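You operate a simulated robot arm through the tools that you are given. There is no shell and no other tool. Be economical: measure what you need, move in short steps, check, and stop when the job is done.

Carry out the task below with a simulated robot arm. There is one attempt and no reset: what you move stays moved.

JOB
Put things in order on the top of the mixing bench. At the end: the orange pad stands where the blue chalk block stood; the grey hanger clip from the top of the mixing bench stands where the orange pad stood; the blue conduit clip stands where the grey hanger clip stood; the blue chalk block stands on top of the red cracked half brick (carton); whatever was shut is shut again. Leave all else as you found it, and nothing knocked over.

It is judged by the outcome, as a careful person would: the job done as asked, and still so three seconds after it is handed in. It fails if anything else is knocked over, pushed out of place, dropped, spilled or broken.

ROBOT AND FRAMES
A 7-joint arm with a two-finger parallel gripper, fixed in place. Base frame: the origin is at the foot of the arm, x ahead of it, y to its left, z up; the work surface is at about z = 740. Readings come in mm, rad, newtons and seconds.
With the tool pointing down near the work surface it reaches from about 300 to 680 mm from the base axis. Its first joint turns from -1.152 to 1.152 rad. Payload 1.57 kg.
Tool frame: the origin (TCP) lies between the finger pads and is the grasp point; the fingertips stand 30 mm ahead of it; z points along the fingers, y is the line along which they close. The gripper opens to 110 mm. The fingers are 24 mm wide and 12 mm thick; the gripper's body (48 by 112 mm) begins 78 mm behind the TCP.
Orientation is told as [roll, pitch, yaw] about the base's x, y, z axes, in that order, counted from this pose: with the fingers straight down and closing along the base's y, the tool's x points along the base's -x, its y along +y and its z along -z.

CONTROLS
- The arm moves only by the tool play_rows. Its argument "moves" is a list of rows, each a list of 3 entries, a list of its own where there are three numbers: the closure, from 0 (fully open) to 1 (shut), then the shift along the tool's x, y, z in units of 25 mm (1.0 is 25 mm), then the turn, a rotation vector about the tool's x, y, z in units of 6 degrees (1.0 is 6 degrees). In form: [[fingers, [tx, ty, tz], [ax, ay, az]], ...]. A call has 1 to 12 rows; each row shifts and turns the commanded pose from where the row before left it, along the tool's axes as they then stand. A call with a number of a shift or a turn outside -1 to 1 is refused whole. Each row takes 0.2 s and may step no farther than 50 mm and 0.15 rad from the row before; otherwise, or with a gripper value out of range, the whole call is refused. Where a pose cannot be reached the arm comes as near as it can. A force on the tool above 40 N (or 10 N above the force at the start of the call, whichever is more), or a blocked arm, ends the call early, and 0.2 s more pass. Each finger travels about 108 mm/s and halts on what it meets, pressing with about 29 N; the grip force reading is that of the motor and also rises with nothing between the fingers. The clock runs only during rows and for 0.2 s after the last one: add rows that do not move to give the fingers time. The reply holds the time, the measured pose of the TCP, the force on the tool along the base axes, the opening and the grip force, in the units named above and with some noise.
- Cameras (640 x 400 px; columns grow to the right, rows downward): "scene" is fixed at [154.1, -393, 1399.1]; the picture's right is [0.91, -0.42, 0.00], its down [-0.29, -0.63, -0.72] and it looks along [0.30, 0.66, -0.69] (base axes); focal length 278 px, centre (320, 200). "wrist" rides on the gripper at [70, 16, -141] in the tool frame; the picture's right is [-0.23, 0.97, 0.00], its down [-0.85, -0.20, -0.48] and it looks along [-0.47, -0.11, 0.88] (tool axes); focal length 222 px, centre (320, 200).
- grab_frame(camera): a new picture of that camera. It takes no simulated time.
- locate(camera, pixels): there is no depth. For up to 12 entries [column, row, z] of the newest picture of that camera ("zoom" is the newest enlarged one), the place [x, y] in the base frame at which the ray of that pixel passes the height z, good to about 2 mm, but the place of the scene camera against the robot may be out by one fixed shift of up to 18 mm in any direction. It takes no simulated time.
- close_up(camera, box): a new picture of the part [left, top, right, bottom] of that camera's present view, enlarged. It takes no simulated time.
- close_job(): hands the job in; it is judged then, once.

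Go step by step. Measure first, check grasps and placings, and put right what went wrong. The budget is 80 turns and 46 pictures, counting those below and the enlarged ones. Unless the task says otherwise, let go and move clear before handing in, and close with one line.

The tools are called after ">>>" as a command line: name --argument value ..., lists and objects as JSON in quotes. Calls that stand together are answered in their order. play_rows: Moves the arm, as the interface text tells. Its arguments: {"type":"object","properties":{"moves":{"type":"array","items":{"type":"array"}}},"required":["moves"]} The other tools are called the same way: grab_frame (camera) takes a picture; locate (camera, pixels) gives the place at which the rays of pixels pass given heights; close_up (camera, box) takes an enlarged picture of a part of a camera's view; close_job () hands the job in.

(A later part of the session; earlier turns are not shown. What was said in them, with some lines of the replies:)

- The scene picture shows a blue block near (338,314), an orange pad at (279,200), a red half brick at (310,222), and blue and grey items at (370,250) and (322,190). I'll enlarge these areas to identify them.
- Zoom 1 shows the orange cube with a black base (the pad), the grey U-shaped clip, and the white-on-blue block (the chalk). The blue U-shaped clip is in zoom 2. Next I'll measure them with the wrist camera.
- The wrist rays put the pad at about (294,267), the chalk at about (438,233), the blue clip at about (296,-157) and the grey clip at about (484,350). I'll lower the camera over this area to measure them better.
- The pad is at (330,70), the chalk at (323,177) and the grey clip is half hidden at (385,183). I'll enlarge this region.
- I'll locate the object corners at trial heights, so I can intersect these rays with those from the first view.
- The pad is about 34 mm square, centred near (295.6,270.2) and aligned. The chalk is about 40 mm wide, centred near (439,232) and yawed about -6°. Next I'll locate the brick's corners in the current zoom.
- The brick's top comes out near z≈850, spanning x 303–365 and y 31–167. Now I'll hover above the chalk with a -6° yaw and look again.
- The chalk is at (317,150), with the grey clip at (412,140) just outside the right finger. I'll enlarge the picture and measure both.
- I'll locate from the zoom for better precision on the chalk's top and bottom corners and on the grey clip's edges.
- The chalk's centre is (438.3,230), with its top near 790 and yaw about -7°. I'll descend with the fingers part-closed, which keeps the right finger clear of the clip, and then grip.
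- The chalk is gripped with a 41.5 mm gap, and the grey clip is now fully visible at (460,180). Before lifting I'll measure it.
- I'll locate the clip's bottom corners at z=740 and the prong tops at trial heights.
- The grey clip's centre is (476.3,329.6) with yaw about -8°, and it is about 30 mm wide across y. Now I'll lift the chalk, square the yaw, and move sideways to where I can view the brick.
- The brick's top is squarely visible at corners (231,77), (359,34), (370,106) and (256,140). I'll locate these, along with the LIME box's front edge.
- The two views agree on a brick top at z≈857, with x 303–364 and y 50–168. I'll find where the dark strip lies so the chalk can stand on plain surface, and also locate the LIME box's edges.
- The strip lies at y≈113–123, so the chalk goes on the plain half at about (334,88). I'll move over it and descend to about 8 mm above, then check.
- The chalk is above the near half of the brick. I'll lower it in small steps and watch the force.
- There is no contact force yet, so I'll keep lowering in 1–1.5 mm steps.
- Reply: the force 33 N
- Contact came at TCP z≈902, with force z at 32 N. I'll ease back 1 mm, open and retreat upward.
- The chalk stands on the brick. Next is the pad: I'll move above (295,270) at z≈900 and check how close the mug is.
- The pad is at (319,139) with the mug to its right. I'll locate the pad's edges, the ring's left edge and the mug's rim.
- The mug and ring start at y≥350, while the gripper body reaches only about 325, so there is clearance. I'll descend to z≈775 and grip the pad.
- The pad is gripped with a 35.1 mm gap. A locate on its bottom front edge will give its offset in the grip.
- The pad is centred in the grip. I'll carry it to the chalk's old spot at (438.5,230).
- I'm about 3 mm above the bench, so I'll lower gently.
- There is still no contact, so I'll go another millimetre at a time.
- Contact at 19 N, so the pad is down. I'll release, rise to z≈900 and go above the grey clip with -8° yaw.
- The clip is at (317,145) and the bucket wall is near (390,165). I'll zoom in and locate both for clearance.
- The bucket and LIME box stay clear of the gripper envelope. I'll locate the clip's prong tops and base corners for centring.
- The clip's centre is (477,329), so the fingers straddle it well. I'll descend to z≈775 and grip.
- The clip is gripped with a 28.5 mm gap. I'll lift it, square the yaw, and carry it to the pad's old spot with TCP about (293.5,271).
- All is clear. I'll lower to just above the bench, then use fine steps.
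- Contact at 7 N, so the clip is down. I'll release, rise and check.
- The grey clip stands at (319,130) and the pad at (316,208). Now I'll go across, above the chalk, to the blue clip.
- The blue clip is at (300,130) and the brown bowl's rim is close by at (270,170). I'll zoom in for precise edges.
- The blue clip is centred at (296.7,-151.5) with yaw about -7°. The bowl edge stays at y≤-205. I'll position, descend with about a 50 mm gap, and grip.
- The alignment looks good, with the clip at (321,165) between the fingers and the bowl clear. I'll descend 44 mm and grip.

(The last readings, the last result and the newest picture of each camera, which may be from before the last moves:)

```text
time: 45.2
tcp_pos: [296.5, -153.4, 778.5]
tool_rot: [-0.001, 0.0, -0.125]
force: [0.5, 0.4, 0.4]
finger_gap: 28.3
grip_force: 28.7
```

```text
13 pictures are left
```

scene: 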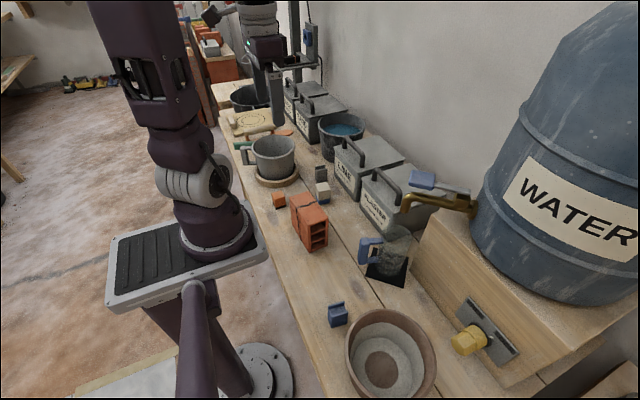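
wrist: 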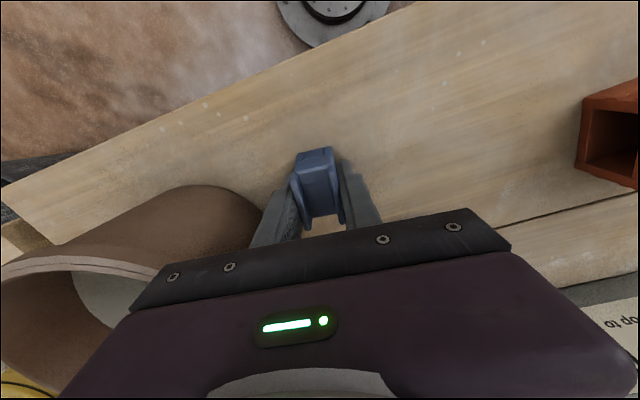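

The blue clip is gripped with a 28.3 mm gap. I'll lift it high with yaw squared, cross above the brick, and head for (477,329).

>>> play_rows --moves '[[1, [0, 0, -0.6], [0, 0, 0]], [1, [0, 0, -1], [0, 0, 0]], [1, [0, 0, -1], [0, 0, 0]], [1, [0, 0, -1], [0, 0, 0]], [1, [0, 0, -1], [0, 0, 0]], [1, [0, 0, -1], [0, 0, -0.6]], [1, [0, 0, -1], [0, 0, -0.6]], [1, [0, 0, -1], [0, 0, 0]], [1, [0, 0, -1], [0, 0, 0]], [1, [0, 0, 0], [0, 0, 0]]]'

>>> play_rows --moves '[[1, [-0.11, 1, 0], [0, 0, 0]], [1, [-0.11, 1, 0], [0, 0, 0]], [1, [-0.11, 1, 0], [0, 0, 0]], [1, [-0.11, 1, 0], [0, 0, 0]], [1, [-0.11, 1, 0], [0, 0, 0]], [1, [-0.11, 1, 0], [0, 0, 0]], [1, [-0.11, 1, 0], [0, 0, 0]], [1, [-0.11, 1, 0], [0, 0, 0]], [1, [-0.11, 1, 0], [0, 0, 0]], [1, [-0.11, 1, 0], [0, 0, 0]], [1, [-0.11, 1, 0], [0, 0, 0]], [1, [-0.11, 1, 0], [0, 0, 0]]]'

>>> play_rows --moves '[[1, [-0.735, 0.91, 0], [0, 0, 0]], [1, [-0.735, 0.91, 0], [0, 0, 0]], [1, [-0.735, 0.91, 0], [0, 0, 0]], [1, [-0.735, 0.91, 0], [0, 0, 0]], [1, [-0.735, 0.91, 0], [0, 0, 0]], [1, [-0.735, 0.91, 0], [0, 0, 0]], [1, [-0.735, 0.91, 0], [0, 0, 0]], [1, [-0.735, 0.91, 0], [0, 0, 0]], [1, [0, 0, 0.9], [0, 0, 0]], [1, [0, 0, 0.9], [0, 0, 0.65]], [1, [0, 0, 0.9], [0, 0, 0.65]], [1, [0, 0, 0], [0, 0, 0]]]'

>>> grab_frame --camera "wrist"

```text
time: 47.4
tcp_pos: [294.9, -153.3, 991.5]
tool_rot: [0.0, 0.0, 0.0]
force: [-0.7, 0.1, -0.2]
finger_gap: 28.7
grip_force: 29.4
```

```text
time: 50.0
tcp_pos: [329.1, 145.8, 988.0]
tool_rot: [0.001, -0.001, 0.0]
force: [-0.3, -0.6, -0.4]
finger_gap: 28.2
grip_force: 28.6
```

```text
time: 52.6
tcp_pos: [476.3, 328.8, 923.4]
tool_rot: [0.0, 0.001, -0.134]
force: [0.6, 0.0, -0.9]
finger_gap: 28.4
grip_force: 28.9
```

```text
12 pictures are left
```

wrist: 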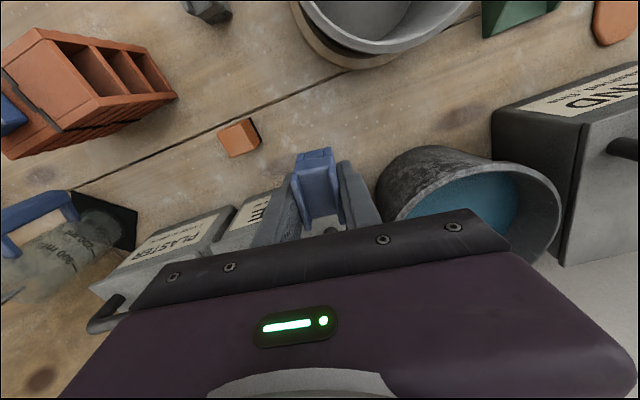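

I'm over the old grey clip spot, at (476.3,328.8). I'll descend to just above the bench, then in fine steps.

>>> play_rows --moves '[[1, [0, 0, 0.94], [0, 0, 0]], [1, [0, 0, 0.94], [0, 0, 0]], [1, [0, 0, 0.94], [0, 0, 0]], [1, [0, 0, 0.94], [0, 0, 0]], [1, [0, 0, 0.94], [0, 0, 0]], [1, [0, 0, 0.94], [0, 0, 0]], [1, [0, 0, 0], [0, 0, 0]], [1, [0, 0, 0.06], [0, 0, 0]], [1, [0, 0, 0], [0, 0, 0]]]'

>>> play_rows --moves '[[1, [0, 0, 0.05], [0, 0, 0]], [1, [0, 0, 0], [0, 0, 0]]]'

```text
time: 54.6
tcp_pos: [473.5, 331.3, 780.2]
tool_rot: [-0.001, 0.0, -0.137]
force: [0.3, 0.7, 0.2]
finger_gap: 28.3
grip_force: 29.7
```

```text
time: 55.2
tcp_pos: [476.3, 329.7, 779.7]
tool_rot: [-0.001, 0.0, -0.135]
force: [-0.2, 0.0, -0.6]
finger_gap: 28.7
grip_force: 29.0
```

>>> play_rows --moves '[[1, [0, 0, 0.05], [0, 0, 0]], [1, [0, 0, 0], [0, 0, 0]]]'

>>> play_rows --moves '[[1, [0, 0, 0.04], [0, 0, 0]], [1, [0, 0, 0], [0, 0, 0]]]'

```text
time: 55.8
tcp_pos: [474.4, 330.3, 777.6]
tool_rot: [-0.001, 0.0, -0.136]
force: [-0.1, -0.2, 0.5]
finger_gap: 28.4
grip_force: 28.7
```

```text
time: 56.4
tcp_pos: [475.4, 330.2, 778.4]
tool_rot: [0.002, 0.001, -0.136]
force: [-4.6, -1.3, 19.2]
finger_gap: 28.3
grip_force: 29.0
```

Contact at 19 N. I'll release, rise well clear and check everything.

>>> play_rows --moves '[[1, [0, 0, -0.02], [0, 0, 0]], [0.6, [0, 0, 0], [0, 0, 0]], [0.6, [0, 0, 0], [0, 0, 0]], [0.6, [0, 0, -0.6], [0, 0, 0]], [0.6, [0, 0, -1], [0, 0, 0]], [0.6, [0, 0, -1], [0, 0, 0]], [0.6, [0, 0, -1], [0, 0, 0]], [0.6, [0, 0, -1], [0, 0, 0.0]], [0.6, [0, 0, -1], [0, 0, -0.65]], [0.6, [0, 0, -1], [0, 0, -0.65]], [0.6, [0, 0, -1], [0, 0, 0]], [0.6, [0, 0, -1], [0, 0, 0]]]'

>>> play_rows --moves '[[0.6, [0.8, -0.6, -1], [0, 0, 0]], [0.6, [0.8, -0.6, -1], [0, 0, 0]], [0.6, [0.8, -0.6, -1], [0, 0, 0]], [0.6, [0.8, -0.6, -1], [0, 0, 0]], [0.6, [0.8, -0.6, -1], [0, 0, 0]], [0.6, [0, 0, 0], [0, 0, 0]]]'

>>> grab_frame --camera "wrist"

>>> grab_frame --camera "scene"

>>> close_up --camera "scene" --box '[230, 130, 390, 230]'

```text
time: 59.0
tcp_pos: [475.9, 332.0, 995.8]
tool_rot: [0.0, -0.001, 0.001]
force: [0.6, 0.4, 0.1]
finger_gap: 44.2
grip_force: 0.1
```

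```text
time: 60.4
tcp_pos: [375.5, 252.4, 1120.7]
tool_rot: [0.0, 0.001, 0.0]
force: [-0.2, 1.0, 0.0]
finger_gap: 44.1
grip_force: 0.0
```

```text
11 pictures are left
```

wrist: 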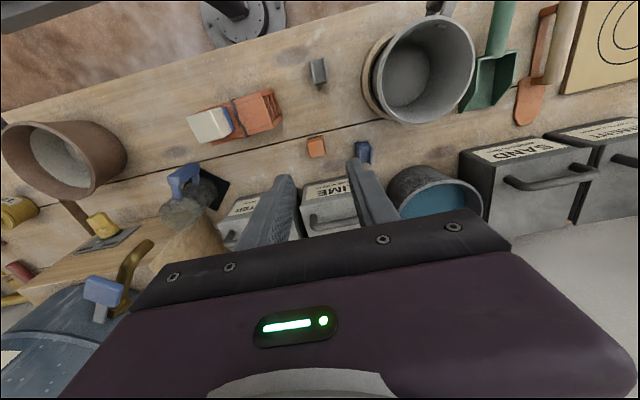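

```text
10 pictures are left
```

scene: 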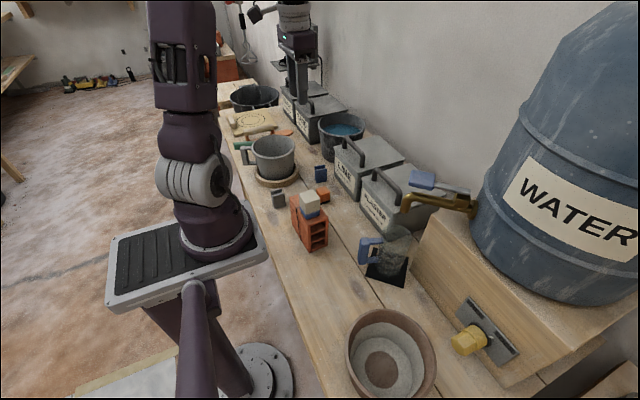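

```text
4.00 times, centred on (310, 180) of scene
```

zoom: 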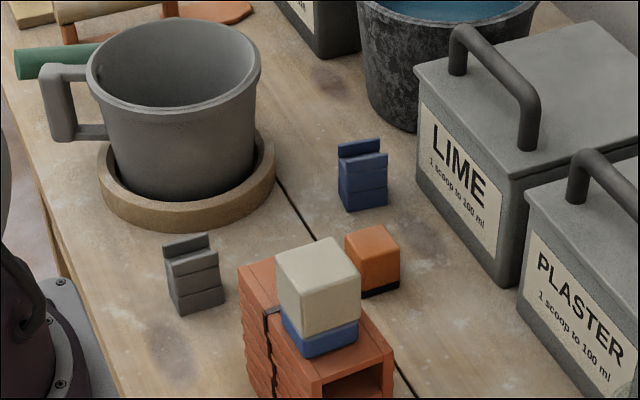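

The final pictures show each item at its target: the pad where the chalk was, the grey clip where the pad was, the blue clip where the grey clip was, and the chalk on the brick. Nothing else has moved, nothing shut was opened, and the arm is clear, so I'm handing in.

>>> close_job

```text
The job is handed in.
```

The job is handed in: all four items stand where you asked, nothing was knocked over, and nothing that was shut had to be opened.
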